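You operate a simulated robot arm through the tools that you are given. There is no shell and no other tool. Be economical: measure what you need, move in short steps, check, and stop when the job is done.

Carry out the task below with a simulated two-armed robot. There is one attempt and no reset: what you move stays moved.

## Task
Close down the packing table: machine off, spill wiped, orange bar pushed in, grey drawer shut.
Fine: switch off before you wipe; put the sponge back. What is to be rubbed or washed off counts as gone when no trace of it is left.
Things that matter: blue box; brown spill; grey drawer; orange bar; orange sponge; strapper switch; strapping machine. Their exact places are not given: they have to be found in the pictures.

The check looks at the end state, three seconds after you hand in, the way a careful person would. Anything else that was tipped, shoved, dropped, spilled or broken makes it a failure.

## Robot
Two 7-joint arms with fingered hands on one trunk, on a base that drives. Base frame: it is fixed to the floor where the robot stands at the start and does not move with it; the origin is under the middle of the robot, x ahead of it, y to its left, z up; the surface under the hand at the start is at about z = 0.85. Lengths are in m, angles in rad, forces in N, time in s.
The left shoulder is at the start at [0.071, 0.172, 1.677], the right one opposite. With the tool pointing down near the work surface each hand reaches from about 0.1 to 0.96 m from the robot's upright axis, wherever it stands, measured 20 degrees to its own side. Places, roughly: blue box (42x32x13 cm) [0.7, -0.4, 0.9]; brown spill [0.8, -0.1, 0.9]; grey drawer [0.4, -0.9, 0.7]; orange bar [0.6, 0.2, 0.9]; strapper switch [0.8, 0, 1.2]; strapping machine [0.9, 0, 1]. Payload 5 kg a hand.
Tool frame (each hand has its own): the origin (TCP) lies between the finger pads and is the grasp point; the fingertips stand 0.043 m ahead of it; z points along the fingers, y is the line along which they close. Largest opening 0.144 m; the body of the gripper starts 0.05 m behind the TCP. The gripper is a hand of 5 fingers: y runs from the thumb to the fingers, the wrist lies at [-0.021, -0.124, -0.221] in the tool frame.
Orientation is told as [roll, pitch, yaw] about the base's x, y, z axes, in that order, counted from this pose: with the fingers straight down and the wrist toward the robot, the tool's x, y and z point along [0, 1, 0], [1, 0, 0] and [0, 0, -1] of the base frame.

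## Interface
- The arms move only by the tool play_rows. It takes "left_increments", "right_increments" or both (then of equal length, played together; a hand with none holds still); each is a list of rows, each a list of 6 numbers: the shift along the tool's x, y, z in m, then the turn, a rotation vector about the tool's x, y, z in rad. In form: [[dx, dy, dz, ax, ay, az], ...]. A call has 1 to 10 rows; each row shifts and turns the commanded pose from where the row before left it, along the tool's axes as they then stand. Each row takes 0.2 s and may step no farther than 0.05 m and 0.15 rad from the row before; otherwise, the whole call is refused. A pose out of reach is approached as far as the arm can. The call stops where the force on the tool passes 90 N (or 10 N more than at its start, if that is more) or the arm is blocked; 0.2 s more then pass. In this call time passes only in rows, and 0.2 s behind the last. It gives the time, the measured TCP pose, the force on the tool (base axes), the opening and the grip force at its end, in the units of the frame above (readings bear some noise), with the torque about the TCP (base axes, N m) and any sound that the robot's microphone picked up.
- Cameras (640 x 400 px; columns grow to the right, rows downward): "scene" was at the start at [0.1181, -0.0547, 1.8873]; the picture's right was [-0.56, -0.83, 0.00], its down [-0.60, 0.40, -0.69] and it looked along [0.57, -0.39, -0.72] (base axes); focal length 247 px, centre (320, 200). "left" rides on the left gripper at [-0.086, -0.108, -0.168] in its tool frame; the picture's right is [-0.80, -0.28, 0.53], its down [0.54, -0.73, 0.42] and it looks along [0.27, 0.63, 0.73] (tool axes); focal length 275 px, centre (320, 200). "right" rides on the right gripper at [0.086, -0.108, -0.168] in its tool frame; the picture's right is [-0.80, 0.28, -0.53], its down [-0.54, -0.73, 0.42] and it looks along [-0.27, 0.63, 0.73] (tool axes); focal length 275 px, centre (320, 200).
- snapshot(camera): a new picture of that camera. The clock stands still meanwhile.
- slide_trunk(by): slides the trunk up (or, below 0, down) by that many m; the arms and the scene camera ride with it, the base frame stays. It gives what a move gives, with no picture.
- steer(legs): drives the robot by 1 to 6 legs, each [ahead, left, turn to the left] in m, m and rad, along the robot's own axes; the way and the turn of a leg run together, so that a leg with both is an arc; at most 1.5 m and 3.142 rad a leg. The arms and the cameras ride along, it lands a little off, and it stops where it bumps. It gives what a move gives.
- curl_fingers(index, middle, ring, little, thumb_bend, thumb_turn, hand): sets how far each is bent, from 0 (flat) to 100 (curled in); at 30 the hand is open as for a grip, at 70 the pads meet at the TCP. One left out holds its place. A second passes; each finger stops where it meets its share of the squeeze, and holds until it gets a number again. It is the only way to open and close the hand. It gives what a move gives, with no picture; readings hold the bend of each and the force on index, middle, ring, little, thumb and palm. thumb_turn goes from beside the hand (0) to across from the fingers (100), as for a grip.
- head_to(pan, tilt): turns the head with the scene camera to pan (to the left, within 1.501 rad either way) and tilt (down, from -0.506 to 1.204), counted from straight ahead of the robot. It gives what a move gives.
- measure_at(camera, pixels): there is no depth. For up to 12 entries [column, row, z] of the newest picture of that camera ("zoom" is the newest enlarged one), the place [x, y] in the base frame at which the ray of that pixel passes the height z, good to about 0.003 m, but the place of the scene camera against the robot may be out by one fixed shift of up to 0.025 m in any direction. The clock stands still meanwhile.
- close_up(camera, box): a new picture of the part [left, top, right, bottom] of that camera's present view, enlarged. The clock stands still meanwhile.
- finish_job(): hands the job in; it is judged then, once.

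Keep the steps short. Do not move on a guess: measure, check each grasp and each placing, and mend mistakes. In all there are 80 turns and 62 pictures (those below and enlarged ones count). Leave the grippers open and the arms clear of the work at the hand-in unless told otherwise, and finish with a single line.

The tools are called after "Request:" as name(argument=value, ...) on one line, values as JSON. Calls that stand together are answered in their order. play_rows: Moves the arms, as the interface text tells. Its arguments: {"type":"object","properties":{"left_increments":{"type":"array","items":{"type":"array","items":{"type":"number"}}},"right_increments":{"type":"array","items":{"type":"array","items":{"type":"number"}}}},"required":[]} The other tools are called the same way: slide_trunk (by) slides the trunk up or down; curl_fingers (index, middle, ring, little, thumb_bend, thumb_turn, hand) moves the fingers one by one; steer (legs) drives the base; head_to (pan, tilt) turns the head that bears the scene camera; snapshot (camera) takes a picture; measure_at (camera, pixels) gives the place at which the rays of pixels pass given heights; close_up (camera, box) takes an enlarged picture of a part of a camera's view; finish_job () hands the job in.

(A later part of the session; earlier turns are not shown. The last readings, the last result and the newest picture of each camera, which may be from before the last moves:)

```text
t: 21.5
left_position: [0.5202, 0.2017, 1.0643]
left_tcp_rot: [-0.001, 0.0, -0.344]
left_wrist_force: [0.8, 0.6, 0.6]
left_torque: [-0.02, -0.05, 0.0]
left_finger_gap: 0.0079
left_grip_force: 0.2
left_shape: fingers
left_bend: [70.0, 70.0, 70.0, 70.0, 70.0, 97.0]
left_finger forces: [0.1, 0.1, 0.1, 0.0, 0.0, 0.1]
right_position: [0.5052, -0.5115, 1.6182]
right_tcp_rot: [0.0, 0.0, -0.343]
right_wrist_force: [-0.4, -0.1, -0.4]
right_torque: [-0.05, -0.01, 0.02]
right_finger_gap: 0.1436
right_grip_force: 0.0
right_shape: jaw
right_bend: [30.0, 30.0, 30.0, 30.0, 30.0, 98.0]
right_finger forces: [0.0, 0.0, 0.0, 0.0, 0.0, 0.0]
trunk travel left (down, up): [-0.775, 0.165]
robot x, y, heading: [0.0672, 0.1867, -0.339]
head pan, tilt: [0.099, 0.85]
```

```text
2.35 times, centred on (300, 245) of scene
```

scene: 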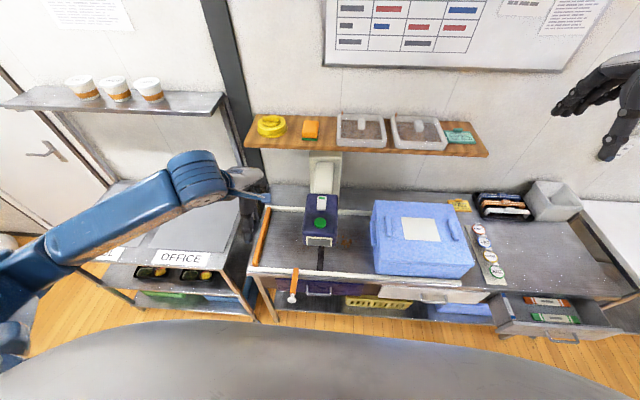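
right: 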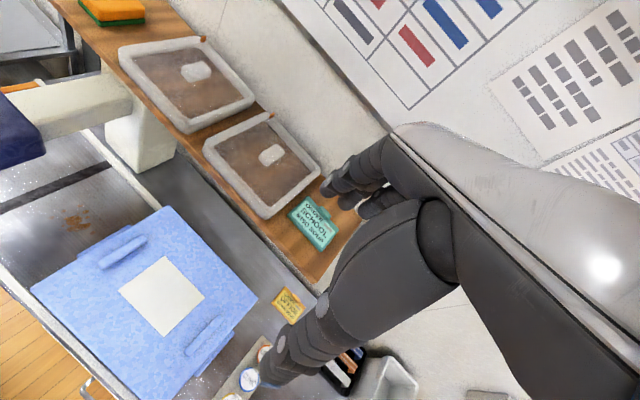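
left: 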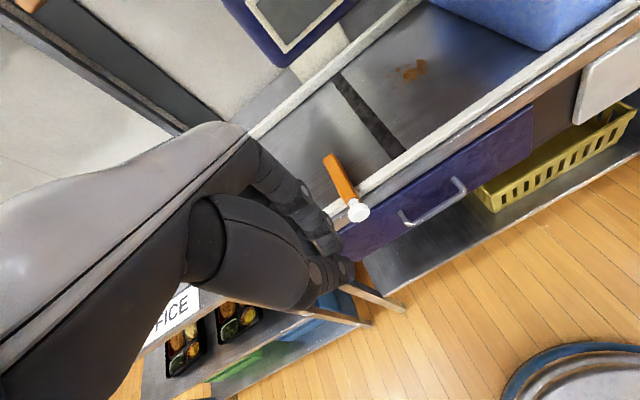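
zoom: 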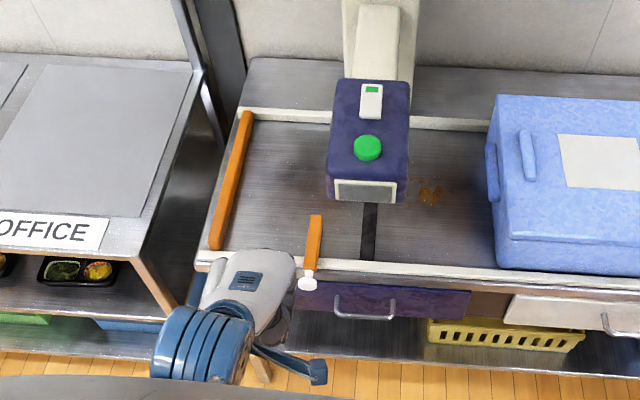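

The bar is fully in, knob against the rail, nothing disturbed. Now raise the left hand and drive 0.15 m ahead toward the sponge.

Request:
play_rows(left_increments=[[0.02, 0, -0.045, 0, 0, 0], [0.02, 0, -0.045, 0, 0, 0], [0.02, 0, -0.045, 0, 0, 0], [0, 0, -0.045, 0, 0, 0], [0, 0.02, -0.045, 0, 0, 0], [0, 0.03, -0.04, 0, 0, 0], [0, 0.03, -0.04, 0, 0, 0], [0, 0.03, -0.04, 0, 0, 0], [0, 0.03, -0.04, 0, 0, 0], [0, 0.03, -0.04, 0, 0, 0]])

Request:
steer(legs=[[0.15, 0, 0]])

Request:
curl_fingers(hand="left", index=38, middle=38, ring=38, little=38, thumb_bend=38)

Request:
snapshot(camera="scene")

```text
t: 23.7
left_position: [0.736, 0.1901, 1.4544]
left_tcp_rot: [-0.002, 0.003, -0.344]
left_wrist_force: [0.2, 0.4, 0.6]
left_torque: [-0.03, 0.0, 0.01]
left_finger_gap: 0.0076
left_grip_force: 0.1
left_shape: fingers
left_bend: [70.0, 70.0, 70.0, 70.0, 70.0, 98.0]
left_finger forces: [0.0, 0.1, 0.0, 0.0, 0.0, 0.1]
left hand out of reach, approached as far as the arm can: row 4, 5
right_position: [0.508, -0.5088, 1.6188]
right_tcp_rot: [-0.002, 0.0, -0.343]
right_wrist_force: [0.0, 0.4, -0.2]
right_torque: [-0.04, 0.03, 0.03]
right_finger_gap: 0.1436
right_grip_force: 0.1
right_shape: jaw
right_bend: [30.0, 30.0, 30.0, 30.0, 30.0, 98.0]
right_finger forces: [0.0, 0.0, 0.0, 0.0, 0.0, 0.0]
trunk travel left (down, up): [-0.775, 0.165]
robot x, y, heading: [0.0684, 0.1879, -0.343]
head pan, tilt: [0.099, 0.85]
```

```text
t: 25.1
left_position: [0.8728, 0.1381, 1.4582]
left_tcp_rot: [0.0, -0.002, -0.345]
left_wrist_force: [-0.7, 0.5, 0.5]
left_torque: [-0.02, -0.05, -0.02]
left_finger_gap: 0.0075
left_grip_force: 0.1
left_shape: fingers
left_bend: [70.0, 70.0, 70.0, 70.0, 70.0, 98.0]
left_finger forces: [0.1, 0.0, 0.0, 0.0, 0.0, 0.0]
right_position: [0.6419, -0.5615, 1.6208]
right_tcp_rot: [-0.001, -0.002, -0.346]
right_wrist_force: [-0.5, 0.7, -0.1]
right_torque: [-0.02, -0.03, -0.03]
right_finger_gap: 0.1436
right_grip_force: 0.1
right_shape: jaw
right_bend: [30.0, 30.0, 30.0, 30.0, 30.0, 98.0]
right_finger forces: [0.0, 0.0, 0.0, 0.0, 0.0, 0.1]
trunk travel left (down, up): [-0.775, 0.165]
robot x, y, heading: [0.2066, 0.1319, -0.339]
head pan, tilt: [0.099, 0.85]
```

```text
t: 26.1
left_position: [0.8775, 0.1341, 1.4545]
left_tcp_rot: [-0.001, 0.003, -0.345]
left_wrist_force: [0.6, 0.3, -0.3]
left_torque: [0.0, 0.03, -0.02]
left_finger_gap: 0.1213
left_grip_force: 0.0
left_shape: fingers
left_bend: [38.0, 38.0, 38.0, 38.0, 38.0, 98.0]
left_finger forces: [0.1, 0.0, 0.0, 0.1, 0.0, 0.1]
right_position: [0.6477, -0.565, 1.6164]
right_tcp_rot: [-0.001, 0.002, -0.345]
right_wrist_force: [-0.1, -0.1, -0.2]
right_torque: [-0.03, 0.02, 0.01]
right_finger_gap: 0.1437
right_grip_force: 0.1
right_shape: jaw
right_bend: [30.0, 30.0, 30.0, 30.0, 30.0, 98.0]
right_finger forces: [0.0, 0.1, 0.0, 0.0, 0.0, 0.0]
trunk travel left (down, up): [-0.775, 0.165]
robot x, y, heading: [0.2064, 0.1363, -0.342]
head pan, tilt: [0.099, 0.85]
```

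```text
28 pictures are left
```

scene: 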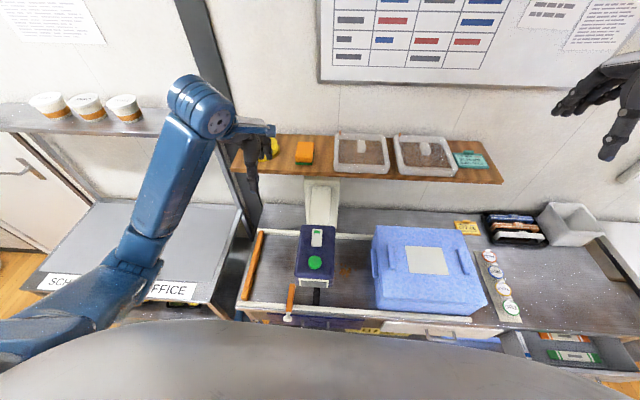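

Now rotating the left hand a quarter turn (fingers to close across the sponge's short side), staying well above the shelf.

Request:
play_rows(left_increments=[[0, 0, -0.03, 0, 0, 0.145], [0, 0, -0.03, 0, 0, 0.145], [0, 0, 0, 0, 0, 0.145], [0, 0, 0, 0, 0, 0.145], [0, 0, 0, 0, 0, 0.145], [0, 0, 0, 0, 0, 0.145], [0, 0, 0, 0, 0, 0.145], [0, 0, 0, 0, 0, 0.145], [0, 0, 0, 0, 0, 0.145], [0, 0, 0, 0, 0, 0.145]])

Request:
play_rows(left_increments=[[0, 0, 0, 0, 0, 0.121]])

Request:
snapshot(camera="left")

Request:
snapshot(camera="scene")

```text
t: 28.3
left_position: [0.8767, 0.1353, 1.5144]
left_tcp_rot: [0.0, -0.001, -1.797]
left_wrist_force: [0.4, 0.0, -0.3]
left_torque: [-0.03, -0.01, -0.01]
left_finger_gap: 0.1212
left_grip_force: 0.0
left_shape: fingers
left_bend: [38.0, 38.0, 38.0, 38.0, 38.0, 98.0]
left_finger forces: [0.0, 0.0, 0.0, 0.1, 0.0, 0.1]
right_position: [0.647, -0.5644, 1.6166]
right_tcp_rot: [0.002, -0.002, -0.344]
right_wrist_force: [-0.7, 0.3, -0.7]
right_torque: [0.03, -0.01, -0.01]
right_finger_gap: 0.144
right_grip_force: 0.1
right_shape: jaw
right_bend: [30.0, 30.0, 30.0, 30.0, 30.0, 98.0]
right_finger forces: [0.0, 0.0, 0.0, 0.0, 0.0, 0.0]
trunk travel left (down, up): [-0.775, 0.165]
robot x, y, heading: [0.2063, 0.135, -0.342]
head pan, tilt: [0.099, 0.85]
```

```text
t: 28.7
left_position: [0.8764, 0.1354, 1.5153]
left_tcp_rot: [0.0, -0.001, -1.918]
left_wrist_force: [0.4, -0.2, 0.4]
left_torque: [-0.01, 0.01, -0.01]
left_finger_gap: 0.121
left_grip_force: 0.1
left_shape: fingers
left_bend: [38.0, 38.0, 38.0, 38.0, 38.0, 98.0]
left_finger forces: [0.1, 0.1, 0.0, 0.1, 0.0, 0.0]
right_position: [0.6461, -0.5644, 1.6175]
right_tcp_rot: [0.0, 0.001, -0.346]
right_wrist_force: [0.3, -0.4, 0.9]
right_torque: [0.02, 0.03, 0.01]
right_finger_gap: 0.1437
right_grip_force: 0.2
right_shape: jaw
right_bend: [30.0, 30.0, 30.0, 30.0, 30.0, 98.0]
right_finger forces: [0.1, 0.0, 0.0, 0.0, 0.1, 0.1]
trunk travel left (down, up): [-0.775, 0.165]
robot x, y, heading: [0.208, 0.1337, -0.347]
head pan, tilt: [0.099, 0.85]
```

```text
27 pictures are left
```

left: 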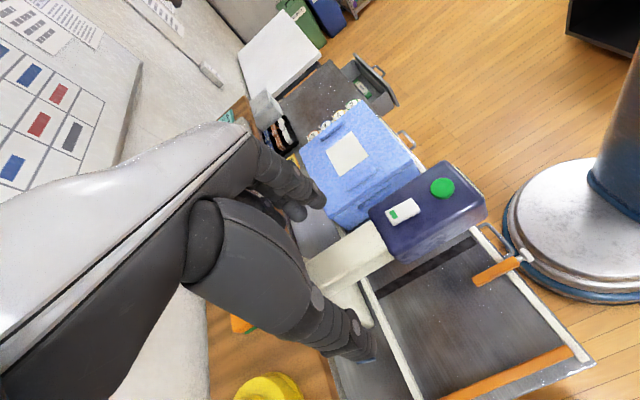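

```text
26 pictures are left
```

scene: 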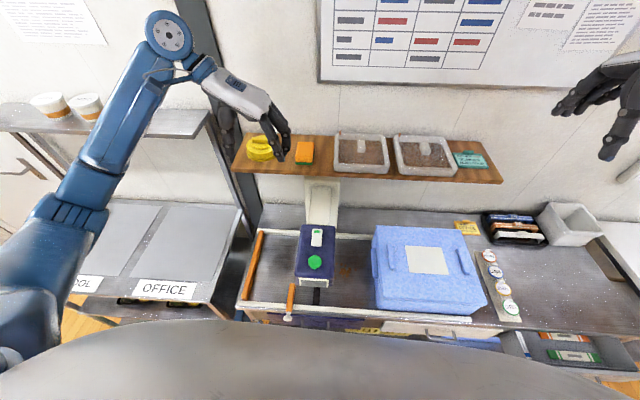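

Hand is turned and clear. Tool x now points to the wall, y to the right. Moving above the sponge at this height.

Request:
play_rows(left_increments=[[0.036, 0.016, 0, 0, 0, 0], [0.036, 0.016, 0, 0, 0, 0], [0.035, 0.016, 0, 0, 0, 0], [0.035, 0.016, 0, 0, 0, 0], [0.035, 0.016, 0, 0, 0, 0], [0.035, 0.016, 0, 0, 0, 0], [0, 0, 0.04, 0, 0, 0], [0, 0, 0.04, 0, 0, 0]])

Request:
snapshot(camera="left")

Request:
close_up(camera="scene", box=[200, 60, 380, 200])

```text
t: 30.5
left_position: [1.0408, -0.0252, 1.4382]
left_tcp_rot: [0.002, -0.002, -1.915]
left_wrist_force: [-0.3, 0.8, 1.4]
left_torque: [0.01, 0.01, 0.01]
left_finger_gap: 0.1212
left_grip_force: 0.0
left_shape: fingers
left_bend: [38.0, 38.0, 38.0, 38.0, 38.0, 98.0]
left_finger forces: [0.1, 0.0, 0.0, 0.0, 0.1, 0.0]
right_position: [0.6457, -0.5617, 1.6187]
right_tcp_rot: [-0.001, 0.0, -0.345]
right_wrist_force: [0.7, 1.0, 0.2]
right_torque: [-0.05, 0.05, 0.01]
right_finger_gap: 0.1436
right_grip_force: 0.0
right_shape: jaw
right_bend: [30.0, 30.0, 30.0, 30.0, 30.0, 98.0]
right_finger forces: [0.1, 0.0, 0.0, 0.0, 0.0, 0.0]
trunk travel left (down, up): [-0.775, 0.165]
robot x, y, heading: [0.2084, 0.1347, -0.345]
head pan, tilt: [0.099, 0.85]
```

```text
25 pictures are left
```

left: 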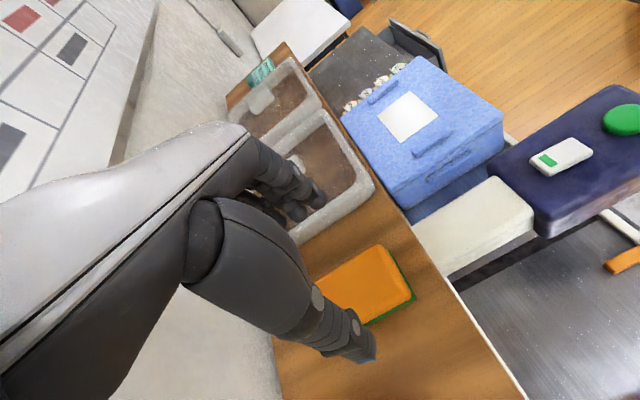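

```text
2.86 times, centred on (290, 130) of scene
```

zoom: 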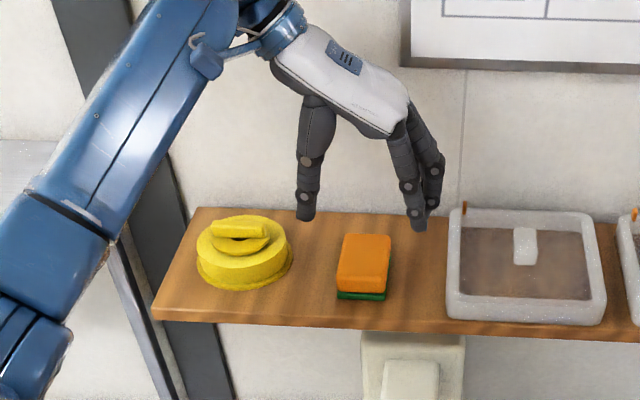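

The sponge lies between thumb and fingers. Measuring its top corners for centering.

Request:
measure_at(camera="left", pixels=[[380, 246, 1.33], [413, 297, 1.33], [365, 323, 1.33], [380, 246, 1.34], [413, 297, 1.34], [365, 323, 1.34], [414, 304, 1.3]])

Request:
measure_at(camera="zoom", pixels=[[338, 288, 1.33], [386, 290, 1.33], [391, 235, 1.33], [343, 234, 1.33], [338, 298, 1.3], [385, 300, 1.3]])

```text
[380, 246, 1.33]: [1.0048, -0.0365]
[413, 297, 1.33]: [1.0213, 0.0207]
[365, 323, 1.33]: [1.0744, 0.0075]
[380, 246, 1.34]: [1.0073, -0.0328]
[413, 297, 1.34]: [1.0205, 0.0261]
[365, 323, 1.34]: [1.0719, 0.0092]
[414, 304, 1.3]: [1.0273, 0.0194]
```

```text
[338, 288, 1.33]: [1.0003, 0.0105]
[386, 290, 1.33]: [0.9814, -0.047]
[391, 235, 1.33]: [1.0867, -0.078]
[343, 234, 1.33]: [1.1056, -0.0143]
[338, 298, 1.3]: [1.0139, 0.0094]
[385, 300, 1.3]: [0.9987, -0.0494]
```

Sponge centre ≈ (1.056, -0.026), top ≈1.325, shelf ≈1.30. Lowering in steps so fingertips stop ~1 cm above the shelf.

Request:
play_rows(left_increments=[[0.005, -0.003, 0.035, 0, 0, 0], [0, 0, 0.025, 0, 0, 0], [0, 0, 0.012, 0, 0, 0], [0, 0, 0.008, 0, 0, 0]])

Request:
close_up(camera="scene", box=[230, 90, 360, 190])

Request:
close_up(camera="left", box=[240, 160, 480, 400])

```text
t: 31.5
left_position: [1.047, -0.0251, 1.3554]
left_tcp_rot: [0.0, 0.0, -1.917]
left_wrist_force: [0.0, -0.7, 0.4]
left_torque: [0.02, 0.01, 0.01]
left_finger_gap: 0.1216
left_grip_force: 0.1
left_shape: fingers
left_bend: [38.0, 38.0, 38.0, 38.0, 38.0, 98.0]
left_finger forces: [0.0, 0.0, 0.0, 0.1, 0.0, 0.0]
right_position: [0.6439, -0.5633, 1.6177]
right_tcp_rot: [0.0, -0.001, -0.346]
right_wrist_force: [0.1, -0.9, 0.8]
right_torque: [0.01, 0.01, -0.02]
right_finger_gap: 0.1434
right_grip_force: 0.1
right_shape: jaw
right_bend: [30.0, 30.0, 30.0, 30.0, 30.0, 98.0]
right_finger forces: [0.1, 0.1, 0.0, 0.0, 0.0, 0.1]
trunk travel left (down, up): [-0.775, 0.165]
robot x, y, heading: [0.2081, 0.1326, -0.34]
head pan, tilt: [0.099, 0.85]
```

```text
4.00 times, centred on (295, 140) of scene
```

zoom: 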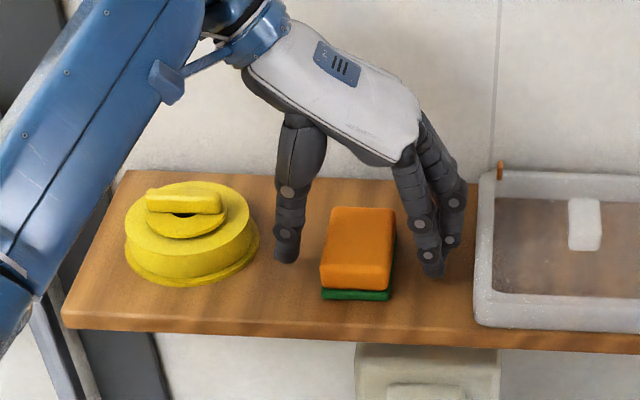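

```text
1.67 times, centred on (360, 280) of left
```

zoom: 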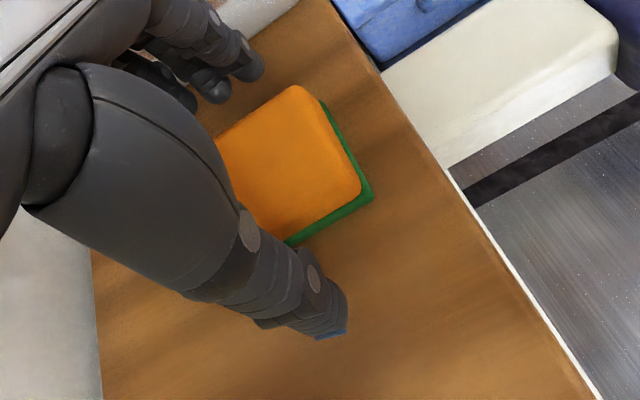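

Straddling it well: thumb on the left, fingers on the right. Closing.

Request:
curl_fingers(hand="left", index=62, middle=62, ring=62, little=62, thumb_bend=62)

Request:
close_up(camera="scene", box=[230, 90, 360, 190])

```text
t: 32.5
left_position: [1.048, -0.0249, 1.3562]
left_tcp_rot: [0.001, 0.0, -1.916]
left_wrist_force: [-0.5, 0.1, 0.5]
left_torque: [-0.01, 0.04, -0.03]
left_finger_gap: 0.0638
left_grip_force: 13.9
left_shape: fingers
left_bend: [56.0, 59.0, 60.0, 62.0, 54.0, 96.0]
left_finger forces: [6.5, 5.1, 2.4, 0.0, 14.1, 0.1]
right_position: [0.6455, -0.5634, 1.6168]
right_tcp_rot: [0.0, 0.001, -0.345]
right_wrist_force: [-0.6, -0.2, 0.2]
right_torque: [-0.01, -0.03, 0.0]
right_finger_gap: 0.1437
right_grip_force: 0.1
right_shape: jaw
right_bend: [30.0, 30.0, 30.0, 30.0, 30.0, 98.0]
right_finger forces: [0.0, 0.0, 0.0, 0.1, 0.1, 0.0]
trunk travel left (down, up): [-0.775, 0.165]
robot x, y, heading: [0.2082, 0.1367, -0.344]
head pan, tilt: [0.099, 0.85]
```

```text
4.00 times, centred on (295, 140) of scene
```

zoom: 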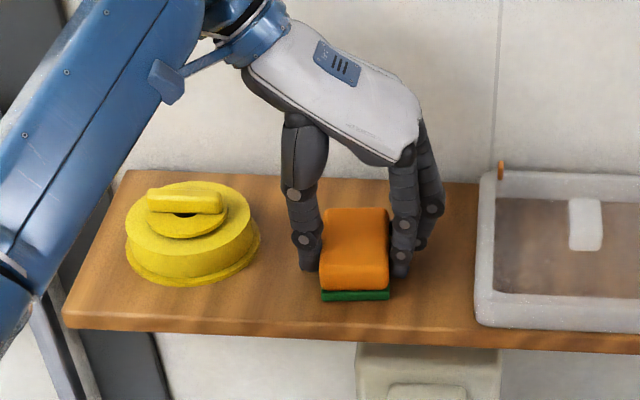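

Held: gap 0.064, 14 N. The put-back pose is (1.048, -0.025, 1.356), yaw -1.916. Lifting and backing away from the shelf.

Request:
play_rows(left_increments=[[0, 0, -0.02, 0, 0, 0], [0, 0, -0.04, 0, 0, 0], [0, 0, -0.045, 0, 0, 0], [0, 0, -0.045, 0, 0, 0], [-0.045, 0, 0, 0, 0, 0], [-0.045, 0, 0, 0, 0, 0], [-0.045, 0, 0, 0, 0, 0], [-0.045, 0, 0, 0, 0, 0], [-0.045, 0, 0, 0, 0, 0]])

Request:
play_rows(left_increments=[[0, 0, 0, 0, 0, -0.145], [0, 0, 0, 0, 0, -0.145], [0, 0, 0, 0, 0, -0.145], [0, 0, 0, 0, 0, -0.145], [0, 0, 0, 0, 0, -0.145], [0, 0, 0, 0, 0, -0.145], [0, 0, 0, 0, 0, -0.145], [0, 0, 0, 0, 0, -0.145], [0, 0, 0, 0, 0, -0.145], [0, 0, 0, 0, 0, -0.145]])

Request:
play_rows(left_increments=[[0, 0, 0, 0, 0, -0.121]])

Request:
snapshot(camera="left")

Request:
snapshot(camera="scene")

```text
t: 34.5
left_position: [0.8335, 0.053, 1.5081]
left_tcp_rot: [0.0, -0.002, -1.916]
left_wrist_force: [-0.9, 0.9, -1.5]
left_torque: [0.0, -0.07, 0.0]
left_finger_gap: 0.0636
left_grip_force: 13.4
left_shape: fingers
left_bend: [56.0, 59.0, 60.0, 62.0, 54.0, 96.0]
left_finger forces: [6.7, 5.1, 2.3, 0.1, 13.8, 0.0]
right_position: [0.6429, -0.5615, 1.6188]
right_tcp_rot: [-0.001, -0.002, -0.347]
right_wrist_force: [0.0, 0.1, -0.2]
right_torque: [-0.02, -0.04, -0.02]
right_finger_gap: 0.144
right_grip_force: 0.1
right_shape: jaw
right_bend: [30.0, 30.0, 30.0, 30.0, 30.0, 98.0]
right_finger forces: [0.0, 0.1, 0.0, 0.1, 0.1, 0.0]
trunk travel left (down, up): [-0.775, 0.165]
robot x, y, heading: [0.2096, 0.1371, -0.348]
head pan, tilt: [0.099, 0.85]
```

```text
t: 36.7
left_position: [0.8369, 0.0499, 1.5059]
left_tcp_rot: [-0.001, -0.001, -0.461]
left_wrist_force: [-0.1, -0.1, -0.1]
left_torque: [-0.02, 0.04, 0.0]
left_finger_gap: 0.0635
left_grip_force: 13.6
left_shape: fingers
left_bend: [56.0, 59.0, 60.0, 62.0, 54.0, 96.0]
left_finger forces: [6.6, 4.9, 2.2, 0.1, 13.9, 0.0]
right_position: [0.646, -0.5649, 1.6171]
right_tcp_rot: [0.0, 0.0, -0.345]
right_wrist_force: [-1.1, 0.2, -1.0]
right_torque: [0.03, -0.01, 0.01]
right_finger_gap: 0.1435
right_grip_force: 0.0
right_shape: jaw
right_bend: [30.0, 30.0, 30.0, 30.0, 30.0, 98.0]
right_finger forces: [0.0, 0.0, 0.1, 0.0, 0.0, 0.1]
trunk travel left (down, up): [-0.775, 0.165]
robot x, y, heading: [0.2112, 0.1415, -0.346]
head pan, tilt: [0.099, 0.85]
```

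```text
t: 37.1
left_position: [0.8364, 0.0507, 1.5063]
left_tcp_rot: [-0.001, -0.001, -0.342]
left_wrist_force: [-0.5, 0.2, 0.1]
left_torque: [-0.01, -0.03, -0.04]
left_finger_gap: 0.0637
left_grip_force: 14.3
left_shape: fingers
left_bend: [56.0, 59.0, 60.0, 62.0, 54.0, 96.0]
left_finger forces: [6.7, 4.9, 2.2, 0.1, 13.9, 0.1]
right_position: [0.6454, -0.5649, 1.6172]
right_tcp_rot: [0.001, -0.001, -0.347]
right_wrist_force: [-0.2, -0.7, 0.4]
right_torque: [-0.01, 0.0, 0.01]
right_finger_gap: 0.1435
right_grip_force: 0.1
right_shape: jaw
right_bend: [30.0, 30.0, 30.0, 30.0, 30.0, 98.0]
right_finger forces: [0.1, 0.1, 0.1, 0.1, 0.0, 0.0]
trunk travel left (down, up): [-0.775, 0.165]
robot x, y, heading: [0.2073, 0.1341, -0.343]
head pan, tilt: [0.099, 0.85]
```

```text
20 pictures are left
```

left: 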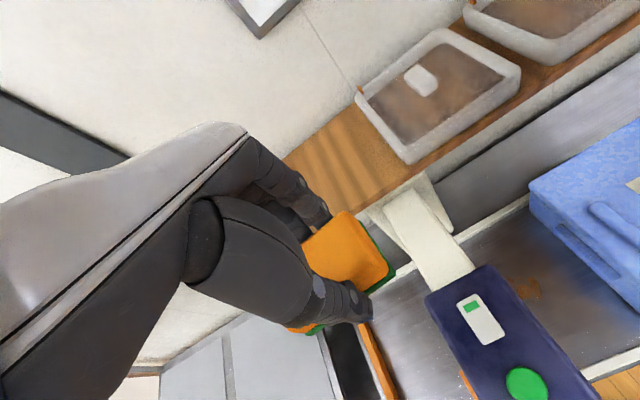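

```text
19 pictures are left
```

scene: 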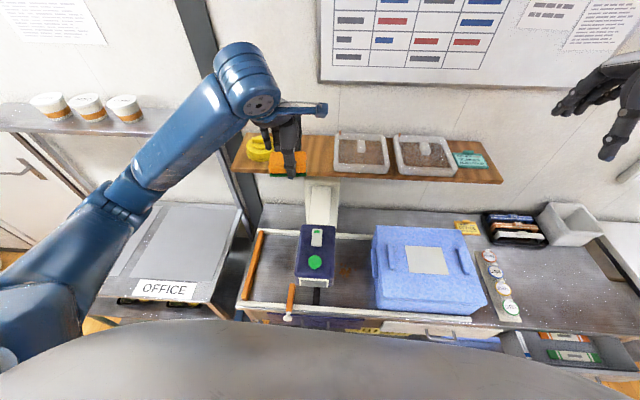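

Sponge is held with its long side left-right. Now precise measuring of the spill extent, the head's right edge and the box's left side.

Request:
close_up(camera="left", box=[460, 220, 640, 340])

```text
3.33 times, centred on (550, 280) of left
```

zoom: 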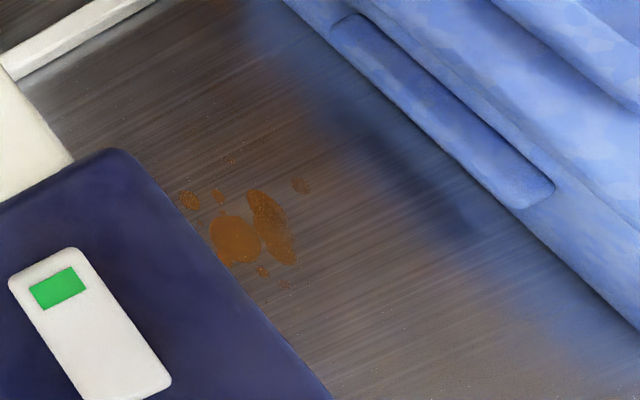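

Request:
measure_at(camera="zoom", pixels=[[180, 200, 0.86], [228, 160, 0.86], [310, 186, 0.86], [285, 286, 0.86], [232, 240, 0.86], [270, 225, 0.86], [340, 25, 0.93], [550, 190, 0.93], [515, 208, 0.9], [130, 155, 1.17], [290, 355, 1.17], [640, 320, 0.86]])

Request:
measure_at(camera="scene", pixels=[[346, 271, 0.86], [340, 265, 0.86], [355, 271, 0.86], [336, 228, 1.17], [334, 275, 1.17], [334, 290, 1.05], [372, 232, 0.99], [377, 305, 0.99]])

```text
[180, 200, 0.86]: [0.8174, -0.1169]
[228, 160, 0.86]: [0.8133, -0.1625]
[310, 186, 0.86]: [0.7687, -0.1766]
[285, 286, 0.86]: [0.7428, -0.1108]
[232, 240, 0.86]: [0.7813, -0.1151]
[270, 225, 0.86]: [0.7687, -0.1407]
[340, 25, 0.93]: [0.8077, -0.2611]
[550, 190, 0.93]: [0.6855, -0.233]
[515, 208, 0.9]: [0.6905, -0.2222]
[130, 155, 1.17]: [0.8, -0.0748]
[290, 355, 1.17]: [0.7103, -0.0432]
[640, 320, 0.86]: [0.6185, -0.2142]
```

```text
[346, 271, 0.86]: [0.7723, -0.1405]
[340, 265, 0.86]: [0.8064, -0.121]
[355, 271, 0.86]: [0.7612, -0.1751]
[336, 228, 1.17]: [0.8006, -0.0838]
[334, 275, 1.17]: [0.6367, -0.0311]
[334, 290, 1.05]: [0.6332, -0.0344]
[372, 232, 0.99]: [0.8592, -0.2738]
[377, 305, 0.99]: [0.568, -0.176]
```

Spill spans depth 0.73–0.825 and lateral -0.175…-0.09 in table axes; the gap from machine head (-0.20) to box (-0.035) takes the hand. To keep the forearm off the machine head, I'll raise the trunk and move the robot 0.35 m right so the arm comes in from the right.

Request:
slide_trunk(by=0.12)

Request:
steer(legs=[[0, -0.35, 0]])

Request:
head_to(pan=0.25, tilt=0.9)

```text
t: 38.6
left_position: [0.836, 0.0515, 1.6259]
left_tcp_rot: [-0.001, -0.001, -0.345]
left_wrist_force: [-0.4, 0.5, -0.4]
left_torque: [-0.02, 0.0, 0.01]
left_finger_gap: 0.0638
left_grip_force: 14.0
left_shape: fingers
left_bend: [56.0, 59.0, 60.0, 62.0, 54.0, 96.0]
left_finger forces: [6.6, 4.9, 2.3, 0.0, 13.9, 0.0]
right_position: [0.6439, -0.563, 1.7368]
right_tcp_rot: [0.001, 0.001, -0.345]
right_wrist_force: [0.4, 0.6, -0.6]
right_torque: [0.01, 0.02, -0.02]
right_finger_gap: 0.1438
right_grip_force: 0.1
right_shape: jaw
right_bend: [30.0, 30.0, 30.0, 30.0, 30.0, 98.0]
right_finger forces: [0.1, 0.0, 0.0, 0.0, 0.0, 0.0]
trunk travel left (down, up): [-0.895, 0.045]
robot x, y, heading: [0.2065, 0.1334, -0.341]
head pan, tilt: [0.099, 0.85]
```

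```text
t: 40.9
left_position: [0.7209, -0.2742, 1.6253]
left_tcp_rot: [-0.005, -0.001, -0.345]
left_wrist_force: [0.6, 0.3, -0.7]
left_torque: [-0.07, 0.01, -0.03]
left_finger_gap: 0.0639
left_grip_force: 14.0
left_shape: fingers
left_bend: [56.0, 59.0, 60.0, 62.0, 54.0, 96.0]
left_finger forces: [6.7, 4.9, 2.4, 0.0, 14.0, 0.0]
right_position: [0.5287, -0.8873, 1.7385]
right_tcp_rot: [-0.004, 0.001, -0.347]
right_wrist_force: [-0.6, 1.5, 0.2]
right_torque: [-0.06, 0.07, -0.02]
right_finger_gap: 0.1436
right_grip_force: 0.1
right_shape: jaw
right_bend: [30.0, 30.0, 30.0, 30.0, 30.0, 98.0]
right_finger forces: [0.0, 0.0, 0.0, 0.1, 0.0, 0.0]
trunk travel left (down, up): [-0.895, 0.045]
robot x, y, heading: [0.0894, -0.1939, -0.341]
head pan, tilt: [0.099, 0.85]
```

```text
t: 41.6
left_position: [0.7202, -0.2748, 1.6256]
left_tcp_rot: [-0.001, 0.0, -0.344]
left_wrist_force: [0.2, 1.2, -0.3]
left_torque: [-0.04, 0.0, 0.0]
left_finger_gap: 0.0636
left_grip_force: 13.9
left_shape: fingers
left_bend: [56.0, 59.0, 60.0, 62.0, 54.0, 96.0]
left_finger forces: [6.6, 4.9, 2.3, 0.0, 13.9, 0.1]
right_position: [0.5285, -0.89, 1.7374]
right_tcp_rot: [-0.001, 0.001, -0.345]
right_wrist_force: [-0.2, 1.2, -0.1]
right_torque: [-0.04, 0.02, 0.01]
right_finger_gap: 0.1438
right_grip_force: 0.0
right_shape: jaw
right_bend: [30.0, 30.0, 30.0, 30.0, 30.0, 98.0]
right_finger forces: [0.1, 0.0, 0.0, 0.1, 0.1, 0.0]
trunk travel left (down, up): [-0.895, 0.045]
robot x, y, heading: [0.0872, -0.1925, -0.344]
head pan, tilt: [0.25, 0.901]
```

Now shift left to above the spill and descend part way, then look.

Request:
play_rows(left_increments=[[0.034, 0, 0, 0, 0, 0], [0.034, 0, 0, 0, 0, 0], [0.034, 0, 0, 0, 0, 0], [0.034, 0, 0.02, 0, 0, 0], [0, 0, 0.045, 0, 0, 0], [0, 0, 0.045, 0, 0, 0], [0, 0, 0.045, 0, 0, 0], [0, 0, 0.045, 0, 0, 0], [0, 0, 0.045, 0, 0, 0], [0, 0, 0.045, 0, 0, 0]])

Request:
snapshot(camera="scene")

```text
t: 43.8
left_position: [0.7645, -0.1471, 1.3336]
left_tcp_rot: [-0.001, -0.001, -0.346]
left_wrist_force: [0.7, 0.3, 0.3]
left_torque: [0.03, 0.01, -0.03]
left_finger_gap: 0.0638
left_grip_force: 13.7
left_shape: fingers
left_bend: [56.0, 59.0, 60.0, 62.0, 54.0, 96.0]
left_finger forces: [6.6, 4.8, 2.3, 0.1, 13.8, 0.2]
right_position: [0.527, -0.8921, 1.7381]
right_tcp_rot: [0.001, 0.0, -0.345]
right_wrist_force: [0.3, -0.2, 0.9]
right_torque: [-0.01, 0.01, -0.01]
right_finger_gap: 0.1439
right_grip_force: 0.0
right_shape: jaw
right_bend: [30.0, 30.0, 30.0, 30.0, 30.0, 98.0]
right_finger forces: [0.1, 0.0, 0.0, 0.0, 0.0, 0.0]
trunk travel left (down, up): [-0.895, 0.045]
robot x, y, heading: [0.0908, -0.1903, -0.351]
head pan, tilt: [0.25, 0.901]
```

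```text
17 pictures are left
```

scene: 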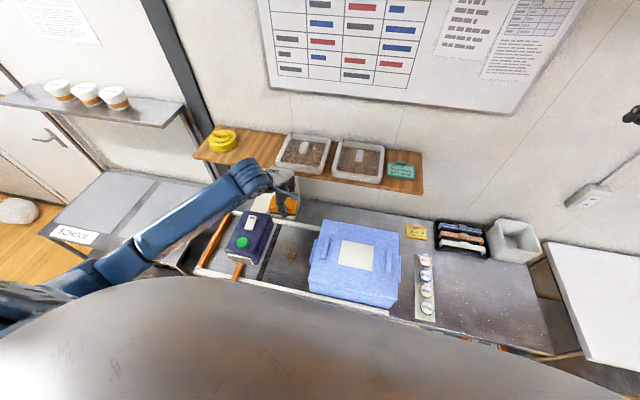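

The elbow swings out left, over the machine. Coming in from farther right will keep the forearm clear of the head. The hand is at 1.33 m, above everything nearby; drive 0.22 m right, then bring the hand back over the spill with the wrist turned slightly right.

Request:
steer(legs=[[0, -0.22, 0]])

Request:
play_rows(left_increments=[[0.044, 0, 0, 0, 0, 0], [0.044, 0, 0, 0, 0, 0], [0.044, 0, 0, 0, 0, 0], [0.044, 0, 0, 0, 0, 0], [0.044, 0, 0, 0, 0, 0], [0, 0, 0, 0, 0, -0.1], [0, 0, 0, 0, 0, -0.1], [0, 0, 0, 0, 0, -0.1]])

Request:
head_to(pan=0.55, tilt=0.85)

Request:
snapshot(camera="scene")

```text
t: 45.5
left_position: [0.6908, -0.3473, 1.332]
left_tcp_rot: [-0.005, 0.0, -0.345]
left_wrist_force: [0.6, 0.6, 0.2]
left_torque: [-0.05, 0.0, -0.03]
left_finger_gap: 0.0639
left_grip_force: 13.4
left_shape: fingers
left_bend: [56.0, 59.0, 60.0, 62.0, 54.0, 96.0]
left_finger forces: [6.5, 4.9, 2.3, 0.0, 13.7, 0.0]
right_position: [0.4552, -1.0927, 1.7393]
right_tcp_rot: [-0.005, 0.001, -0.344]
right_wrist_force: [-0.1, 0.8, -0.9]
right_torque: [-0.09, 0.05, 0.01]
right_finger_gap: 0.1438
right_grip_force: 0.1
right_shape: jaw
right_bend: [30.0, 30.0, 30.0, 30.0, 30.0, 98.0]
right_finger forces: [0.0, 0.1, 0.0, 0.0, 0.0, 0.1]
trunk travel left (down, up): [-0.895, 0.045]
robot x, y, heading: [0.0144, -0.3994, -0.347]
head pan, tilt: [0.25, 0.901]
```

```text
t: 47.2
left_position: [0.7615, -0.1461, 1.3347]
left_tcp_rot: [0.002, 0.0, -0.043]
left_wrist_force: [0.2, -0.3, -0.3]
left_torque: [-0.01, 0.02, -0.03]
left_finger_gap: 0.0639
left_grip_force: 13.5
left_shape: fingers
left_bend: [56.0, 59.0, 60.0, 62.0, 54.0, 96.0]
left_finger forces: [6.7, 4.9, 2.4, 0.1, 13.7, 0.0]
right_position: [0.4534, -1.0977, 1.7364]
right_tcp_rot: [-0.001, 0.001, -0.345]
right_wrist_force: [0.8, -0.2, 0.2]
right_torque: [0.05, -0.01, -0.03]
right_finger_gap: 0.1435
right_grip_force: 0.2
right_shape: jaw
right_bend: [30.0, 30.0, 30.0, 30.0, 30.0, 98.0]
right_finger forces: [0.1, 0.0, 0.0, 0.0, 0.1, 0.0]
trunk travel left (down, up): [-0.895, 0.045]
robot x, y, heading: [0.014, -0.4024, -0.345]
head pan, tilt: [0.25, 0.901]
```

```text
t: 48.0
left_position: [0.7617, -0.1479, 1.3347]
left_tcp_rot: [-0.001, 0.001, -0.046]
left_wrist_force: [-0.4, 0.0, -0.5]
left_torque: [-0.03, 0.01, 0.01]
left_finger_gap: 0.0638
left_grip_force: 13.8
left_shape: fingers
left_bend: [56.0, 59.0, 60.0, 62.0, 54.0, 96.0]
left_finger forces: [6.5, 4.9, 2.2, 0.1, 13.7, 0.0]
right_position: [0.4544, -1.098, 1.738]
right_tcp_rot: [0.0, 0.001, -0.345]
right_wrist_force: [-0.2, 0.1, -0.4]
right_torque: [0.02, 0.01, 0.01]
right_finger_gap: 0.1438
right_grip_force: 0.0
right_shape: jaw
right_bend: [30.0, 30.0, 30.0, 30.0, 30.0, 98.0]
right_finger forces: [0.0, 0.1, 0.0, 0.0, 0.0, 0.1]
trunk travel left (down, up): [-0.895, 0.045]
robot x, y, heading: [0.0182, -0.3994, -0.342]
head pan, tilt: [0.55, 0.85]
```

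```text
16 pictures are left
```

scene: 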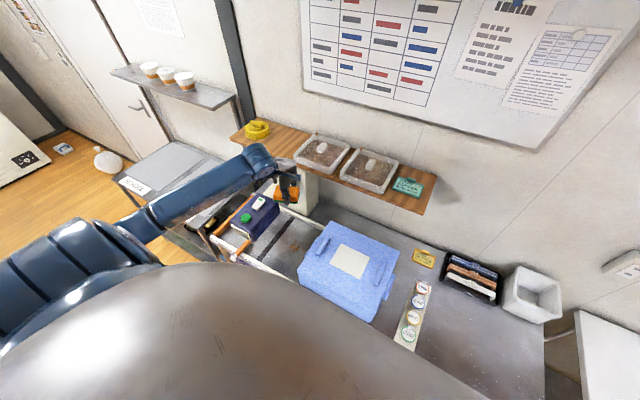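

Descending to about 1.15 and checking forearm clearance.

Request:
play_rows(left_increments=[[0, 0, 0.045, 0, 0, 0], [0, 0, 0.045, 0, 0, 0], [0, 0, 0.045, 0, 0, 0], [0, 0, 0.045, 0, 0, 0]])

Request:
close_up(camera="scene", box=[100, 120, 360, 300])

```text
t: 49.0
left_position: [0.7595, -0.1488, 1.1564]
left_tcp_rot: [0.002, 0.0, -0.045]
left_wrist_force: [-3.7, -8.8, -0.4]
left_torque: [0.21, -0.09, -0.1]
left_finger_gap: 0.0635
left_grip_force: 18.1
left_shape: fingers
left_bend: [56.0, 59.0, 60.0, 62.0, 54.0, 96.0]
left_finger forces: [6.6, 4.9, 2.1, 8.7, 13.6, 0.0]
right_position: [0.4523, -1.1008, 1.7368]
right_tcp_rot: [0.001, -0.001, -0.345]
right_wrist_force: [-0.4, -0.7, 0.4]
right_torque: [0.02, -0.04, 0.04]
right_finger_gap: 0.1438
right_grip_force: 0.0
right_shape: jaw
right_bend: [30.0, 30.0, 30.0, 30.0, 30.0, 98.0]
right_finger forces: [0.0, 0.0, 0.1, 0.0, 0.0, 0.0]
trunk travel left (down, up): [-0.895, 0.045]
robot x, y, heading: [0.0146, -0.3986, -0.344]
head pan, tilt: [0.55, 0.85]
```

```text
2.22 times, centred on (230, 210) of scene
```

zoom: 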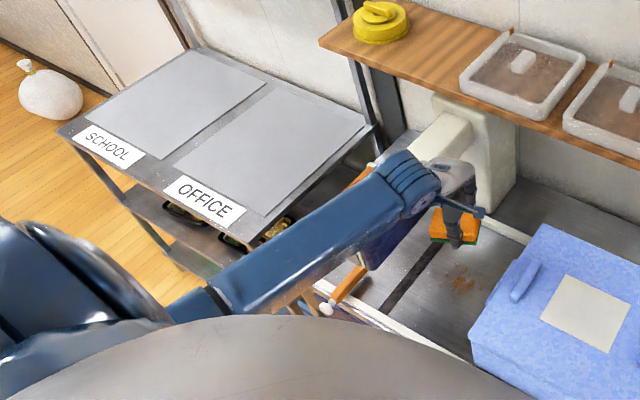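

The little finger brushes the machine head (8.7 N). I'll move right off it at once, and measure where the elbow lies.

Request:
play_rows(left_increments=[[-0.02, 0, 0, 0, 0, 0], [-0.015, 0, 0, 0, 0, 0], [0, 0, -0.04, 0, 0, 0]])

Request:
measure_at(camera="zoom", pixels=[[200, 300, 1.5], [200, 300, 1.4], [200, 300, 1.3], [200, 300, 1.2], [200, 300, 1.1], [300, 255, 1.4], [300, 255, 1.3], [385, 195, 1.4]])

Request:
snapshot(camera="left")

```text
t: 49.9
left_position: [0.7604, -0.1808, 1.1946]
left_tcp_rot: [0.001, 0.0, -0.044]
left_wrist_force: [-0.5, -0.8, -0.7]
left_torque: [0.0, -0.04, 0.02]
left_finger_gap: 0.0636
left_grip_force: 13.9
left_shape: fingers
left_bend: [56.0, 59.0, 60.0, 62.0, 54.0, 96.0]
left_finger forces: [6.5, 4.8, 2.3, 0.0, 13.7, 0.0]
right_position: [0.4526, -1.0995, 1.7367]
right_tcp_rot: [0.001, 0.002, -0.344]
right_wrist_force: [-0.5, -1.1, 0.0]
right_torque: [0.05, -0.01, 0.03]
right_finger_gap: 0.1438
right_grip_force: 0.1
right_shape: jaw
right_bend: [30.0, 30.0, 30.0, 30.0, 30.0, 98.0]
right_finger forces: [0.1, 0.0, 0.1, 0.2, 0.1, 0.0]
trunk travel left (down, up): [-0.895, 0.045]
robot x, y, heading: [0.0154, -0.4, -0.34]
head pan, tilt: [0.55, 0.85]
```

```text
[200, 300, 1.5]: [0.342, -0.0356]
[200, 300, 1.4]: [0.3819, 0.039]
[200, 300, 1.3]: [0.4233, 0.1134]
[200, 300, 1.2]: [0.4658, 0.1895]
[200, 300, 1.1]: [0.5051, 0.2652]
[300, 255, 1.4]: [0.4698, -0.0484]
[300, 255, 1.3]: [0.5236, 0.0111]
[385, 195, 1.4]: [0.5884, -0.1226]
```

```text
14 pictures are left
```

left: 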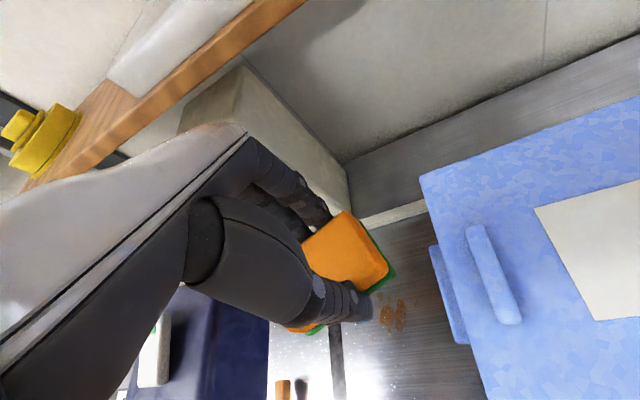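

The forearm passes about 13 cm right-front of the head corner, so it is clear; only the little finger was near. I'll square the hand a bit, centre it in the gap and descend (the head's underside is at ~1.05, so the fingers pass beneath it lower down).

Request:
play_rows(left_increments=[[0, 0, 0, 0, 0, 0.148], [0.014, 0.005, 0, 0, 0, 0], [0, 0, 0.04, 0, 0, 0], [0, 0, 0.04, 0, 0, 0], [0, 0, 0.04, 0, 0, 0], [0, 0, 0.04, 0, 0, 0]])

Request:
close_up(camera="scene", box=[160, 150, 400, 320])

```text
t: 51.2
left_position: [0.7716, -0.1665, 1.033]
left_tcp_rot: [-0.001, -0.003, -0.191]
left_wrist_force: [0.4, -0.1, 0.4]
left_torque: [-0.01, 0.06, -0.01]
left_finger_gap: 0.0633
left_grip_force: 13.5
left_shape: fingers
left_bend: [56.0, 59.0, 60.0, 62.0, 54.0, 96.0]
left_finger forces: [6.5, 4.8, 2.2, 0.1, 13.5, 0.0]
right_position: [0.453, -1.097, 1.7372]
right_tcp_rot: [0.0, -0.002, -0.345]
right_wrist_force: [0.0, 0.2, -0.1]
right_torque: [0.01, 0.01, 0.06]
right_finger_gap: 0.1437
right_grip_force: 0.1
right_shape: jaw
right_bend: [30.0, 30.0, 30.0, 30.0, 30.0, 98.0]
right_finger forces: [0.0, 0.0, 0.0, 0.1, 0.0, 0.0]
trunk travel left (down, up): [-0.895, 0.045]
robot x, y, heading: [0.0159, -0.3979, -0.343]
head pan, tilt: [0.55, 0.85]
```

```text
2.35 times, centred on (280, 235) of scene
```

zoom: 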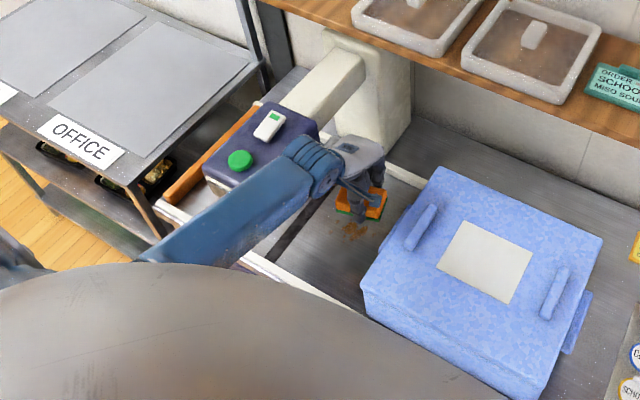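

Clear, no contact. Descending to the table surface gently.

Request:
play_rows(left_increments=[[0, -0.01, 0.04, 0, 0, 0], [0, 0, 0.04, 0, 0, 0], [0, 0, 0.015, 0, 0, 0], [0, 0, 0.01, 0, 0, 0], [0, 0, 0.008, 0, 0, 0]])

```text
t: 52.5
left_position: [0.7609, -0.1629, 0.9215]
left_tcp_rot: [0.001, 0.001, -0.192]
left_wrist_force: [-0.2, 0.3, 0.0]
left_torque: [0.03, -0.02, 0.02]
left_finger_gap: 0.0633
left_grip_force: 13.4
left_shape: fingers
left_bend: [56.0, 59.0, 60.0, 62.0, 54.0, 96.0]
left_finger forces: [6.4, 4.7, 2.3, 0.1, 13.5, 0.0]
right_position: [0.4534, -1.097, 1.7379]
right_tcp_rot: [0.0, 0.0, -0.343]
right_wrist_force: [0.2, -0.4, 0.4]
right_torque: [-0.03, -0.01, -0.01]
right_finger_gap: 0.1439
right_grip_force: 0.1
right_shape: jaw
right_bend: [30.0, 30.0, 30.0, 30.0, 30.0, 98.0]
right_finger forces: [0.0, 0.0, 0.0, 0.0, 0.0, 0.0]
trunk travel left (down, up): [-0.895, 0.045]
robot x, y, heading: [0.0154, -0.3987, -0.342]
head pan, tilt: [0.55, 0.85]
```

No contact yet at 0.9215. Continuing in 5 mm steps.

Request:
play_rows(left_increments=[[0, 0, 0.005, 0, 0, 0], [0, 0, 0.004, 0, 0, 0], [0, 0, 0.004, 0, 0, 0]])

Request:
snapshot(camera="left")

```text
t: 53.2
left_position: [0.7605, -0.1636, 0.9082]
left_tcp_rot: [0.001, 0.0, -0.193]
left_wrist_force: [0.3, -0.3, -1.1]
left_torque: [0.02, 0.0, -0.02]
left_finger_gap: 0.0633
left_grip_force: 13.1
left_shape: fingers
left_bend: [56.0, 59.0, 60.0, 62.0, 54.0, 96.0]
left_finger forces: [6.5, 4.7, 2.3, 0.1, 13.5, 0.1]
right_position: [0.4538, -1.0973, 1.7376]
right_tcp_rot: [0.0, -0.001, -0.344]
right_wrist_force: [0.3, 0.1, 0.0]
right_torque: [-0.03, 0.02, -0.02]
right_finger_gap: 0.1436
right_grip_force: 0.0
right_shape: jaw
right_bend: [30.0, 30.0, 30.0, 30.0, 30.0, 98.0]
right_finger forces: [0.0, 0.0, 0.1, 0.1, 0.0, 0.0]
trunk travel left (down, up): [-0.895, 0.045]
robot x, y, heading: [0.0151, -0.4019, -0.343]
head pan, tilt: [0.55, 0.85]
```

```text
12 pictures are left
```

left: 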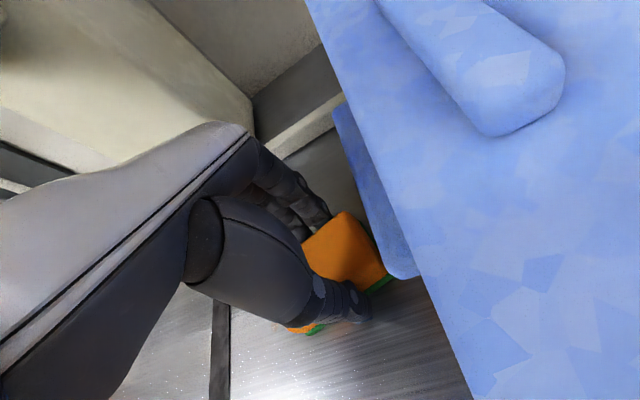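

Sponge is just above the table and close to the box's side flap; shifting 12 mm left, then touching down.

Request:
play_rows(left_increments=[[0.012, 0, 0, 0, 0, 0], [0, 0, 0.004, 0, 0, 0], [0, 0, 0.004, 0, 0, 0], [0, 0, 0.003, 0, 0, 0]])

```text
t: 54.2
left_position: [0.7632, -0.1551, 0.9037]
left_tcp_rot: [0.003, -0.008, -0.193]
left_wrist_force: [0.9, 0.3, 33.5]
left_torque: [0.07, 0.16, -0.03]
left_finger_gap: 0.0631
left_grip_force: 15.7
left_shape: fingers
left_bend: [57.0, 59.0, 61.0, 62.0, 54.0, 96.0]
left_finger forces: [7.0, 6.3, 2.1, 0.1, 16.0, 0.1]
right_position: [0.4501, -1.099, 1.7389]
right_tcp_rot: [0.001, -0.005, -0.344]
right_wrist_force: [-0.2, 0.0, 0.7]
right_torque: [0.0, 0.02, -0.03]
right_finger_gap: 0.1436
right_grip_force: 0.0
right_shape: jaw
right_bend: [30.0, 30.0, 30.0, 30.0, 30.0, 98.0]
right_finger forces: [0.1, 0.0, 0.1, 0.0, 0.1, 0.1]
trunk travel left (down, up): [-0.895, 0.045]
robot x, y, heading: [0.0142, -0.3965, -0.343]
head pan, tilt: [0.55, 0.85]
```

Touchdown with 33 N. Easing slightly and wiping back and forth.

Request:
play_rows(left_increments=[[0.01, 0, -0.002, 0, 0, 0], [-0.003, 0.02, 0, 0, 0, 0], [-0.003, 0.02, 0, 0, 0, 0], [-0.003, 0.02, 0, 0, 0, 0], [0.003, -0.025, 0, 0, 0, 0], [0.004, -0.025, 0, 0, 0, 0], [0.004, -0.025, 0, 0, 0, 0], [0.004, -0.025, 0, 0, 0, 0], [0.003, -0.02, 0, 0, 0, 0]])

Request:
play_rows(left_increments=[[-0.004, 0.025, 0, 0, 0, 0], [-0.004, 0.025, 0, 0, 0, 0], [-0.004, 0.025, 0, 0, 0, 0], [-0.004, 0.025, 0, 0, 0, 0], [0.012, 0, 0, 0, 0, 0], [0.004, -0.025, 0, 0, 0, 0], [0.004, -0.025, 0, 0, 0, 0], [0.004, -0.025, 0, 0, 0, 0], [0.004, -0.025, 0, 0, 0, 0]])

Request:
play_rows(left_increments=[[-0.025, 0, 0, 0, 0, 0], [-0.004, 0.025, 0, 0, 0, 0], [-0.004, 0.025, 0, 0, 0, 0], [-0.004, 0.025, 0, 0, 0, 0], [-0.004, 0.025, 0, 0, 0, 0], [0.004, -0.025, 0, 0, 0, 0], [0.004, -0.025, 0, 0, 0, 0], [0.004, -0.025, 0, 0, 0, 0], [0.004, -0.025, 0, 0, 0, 0]])

```text
t: 56.2
left_position: [0.7043, -0.1221, 0.8999]
left_tcp_rot: [0.002, 0.001, -0.193]
left_wrist_force: [0.6, -0.4, 2.0]
left_torque: [-0.03, -0.07, -0.01]
left_finger_gap: 0.0637
left_grip_force: 13.8
left_shape: fingers
left_bend: [57.0, 59.0, 60.0, 62.0, 54.0, 96.0]
left_finger forces: [7.0, 4.6, 2.5, 0.0, 13.5, 0.1]
right_position: [0.4515, -1.0983, 1.7377]
right_tcp_rot: [0.0, -0.003, -0.344]
right_wrist_force: [-0.8, 0.9, 0.0]
right_torque: [-0.02, 0.0, -0.02]
right_finger_gap: 0.1438
right_grip_force: 0.0
right_shape: jaw
right_bend: [30.0, 30.0, 30.0, 30.0, 30.0, 98.0]
right_finger forces: [0.0, 0.0, 0.0, 0.0, 0.0, 0.0]
trunk travel left (down, up): [-0.895, 0.045]
robot x, y, heading: [0.0109, -0.4001, -0.349]
head pan, tilt: [0.55, 0.85]
```

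```text
t: 58.2
left_position: [0.7092, -0.1109, 0.9]
left_tcp_rot: [0.003, -0.002, -0.192]
left_wrist_force: [3.5, -0.3, 5.4]
left_torque: [-0.04, -0.25, 0.03]
left_finger_gap: 0.0636
left_grip_force: 15.4
left_shape: fingers
left_bend: [57.0, 59.0, 60.0, 62.0, 55.0, 96.0]
left_finger forces: [7.6, 6.7, 3.1, 0.2, 12.9, 0.0]
right_position: [0.4516, -1.0987, 1.7377]
right_tcp_rot: [0.0, -0.002, -0.343]
right_wrist_force: [-2.0, -0.1, 0.2]
right_torque: [0.0, -0.07, 0.0]
right_finger_gap: 0.1436
right_grip_force: 0.0
right_shape: jaw
right_bend: [30.0, 30.0, 30.0, 30.0, 30.0, 98.0]
right_finger forces: [0.1, 0.0, 0.1, 0.1, 0.0, 0.0]
trunk travel left (down, up): [-0.895, 0.045]
robot x, y, heading: [0.0123, -0.4027, -0.345]
head pan, tilt: [0.55, 0.85]
```

```text
t: 60.2
left_position: [0.7065, -0.1371, 0.8998]
left_tcp_rot: [0.003, -0.003, -0.193]
left_wrist_force: [5.4, -1.0, 8.2]
left_torque: [0.01, -0.34, -0.03]
left_finger_gap: 0.0635
left_grip_force: 16.4
left_shape: fingers
left_bend: [57.0, 59.0, 60.0, 62.0, 55.0, 96.0]
left_finger forces: [7.9, 8.9, 3.2, 0.1, 12.6, 0.0]
right_position: [0.4524, -1.099, 1.7369]
right_tcp_rot: [-0.001, 0.0, -0.344]
right_wrist_force: [-0.1, -0.9, -0.3]
right_torque: [0.04, -0.02, 0.0]
right_finger_gap: 0.1437
right_grip_force: 0.0
right_shape: jaw
right_bend: [30.0, 30.0, 30.0, 30.0, 30.0, 98.0]
right_finger forces: [0.1, 0.0, 0.0, 0.0, 0.1, 0.0]
trunk travel left (down, up): [-0.895, 0.045]
robot x, y, heading: [0.0139, -0.3986, -0.343]
head pan, tilt: [0.55, 0.85]
```

Pressure is light (2–8 N). Checking what is left of the spill.

Request:
close_up(camera="scene", box=[240, 180, 360, 280])

```text
4.00 times, centred on (300, 230) of scene
```

zoom: 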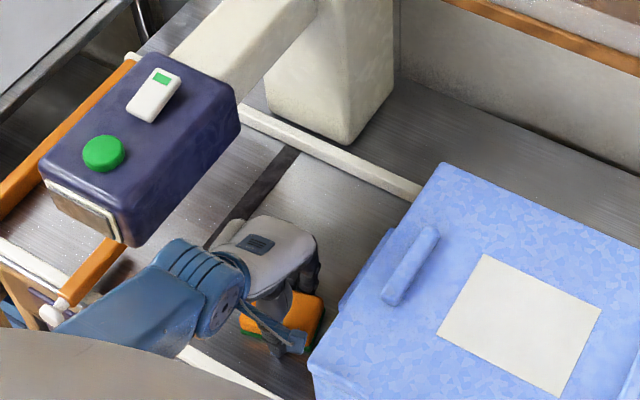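

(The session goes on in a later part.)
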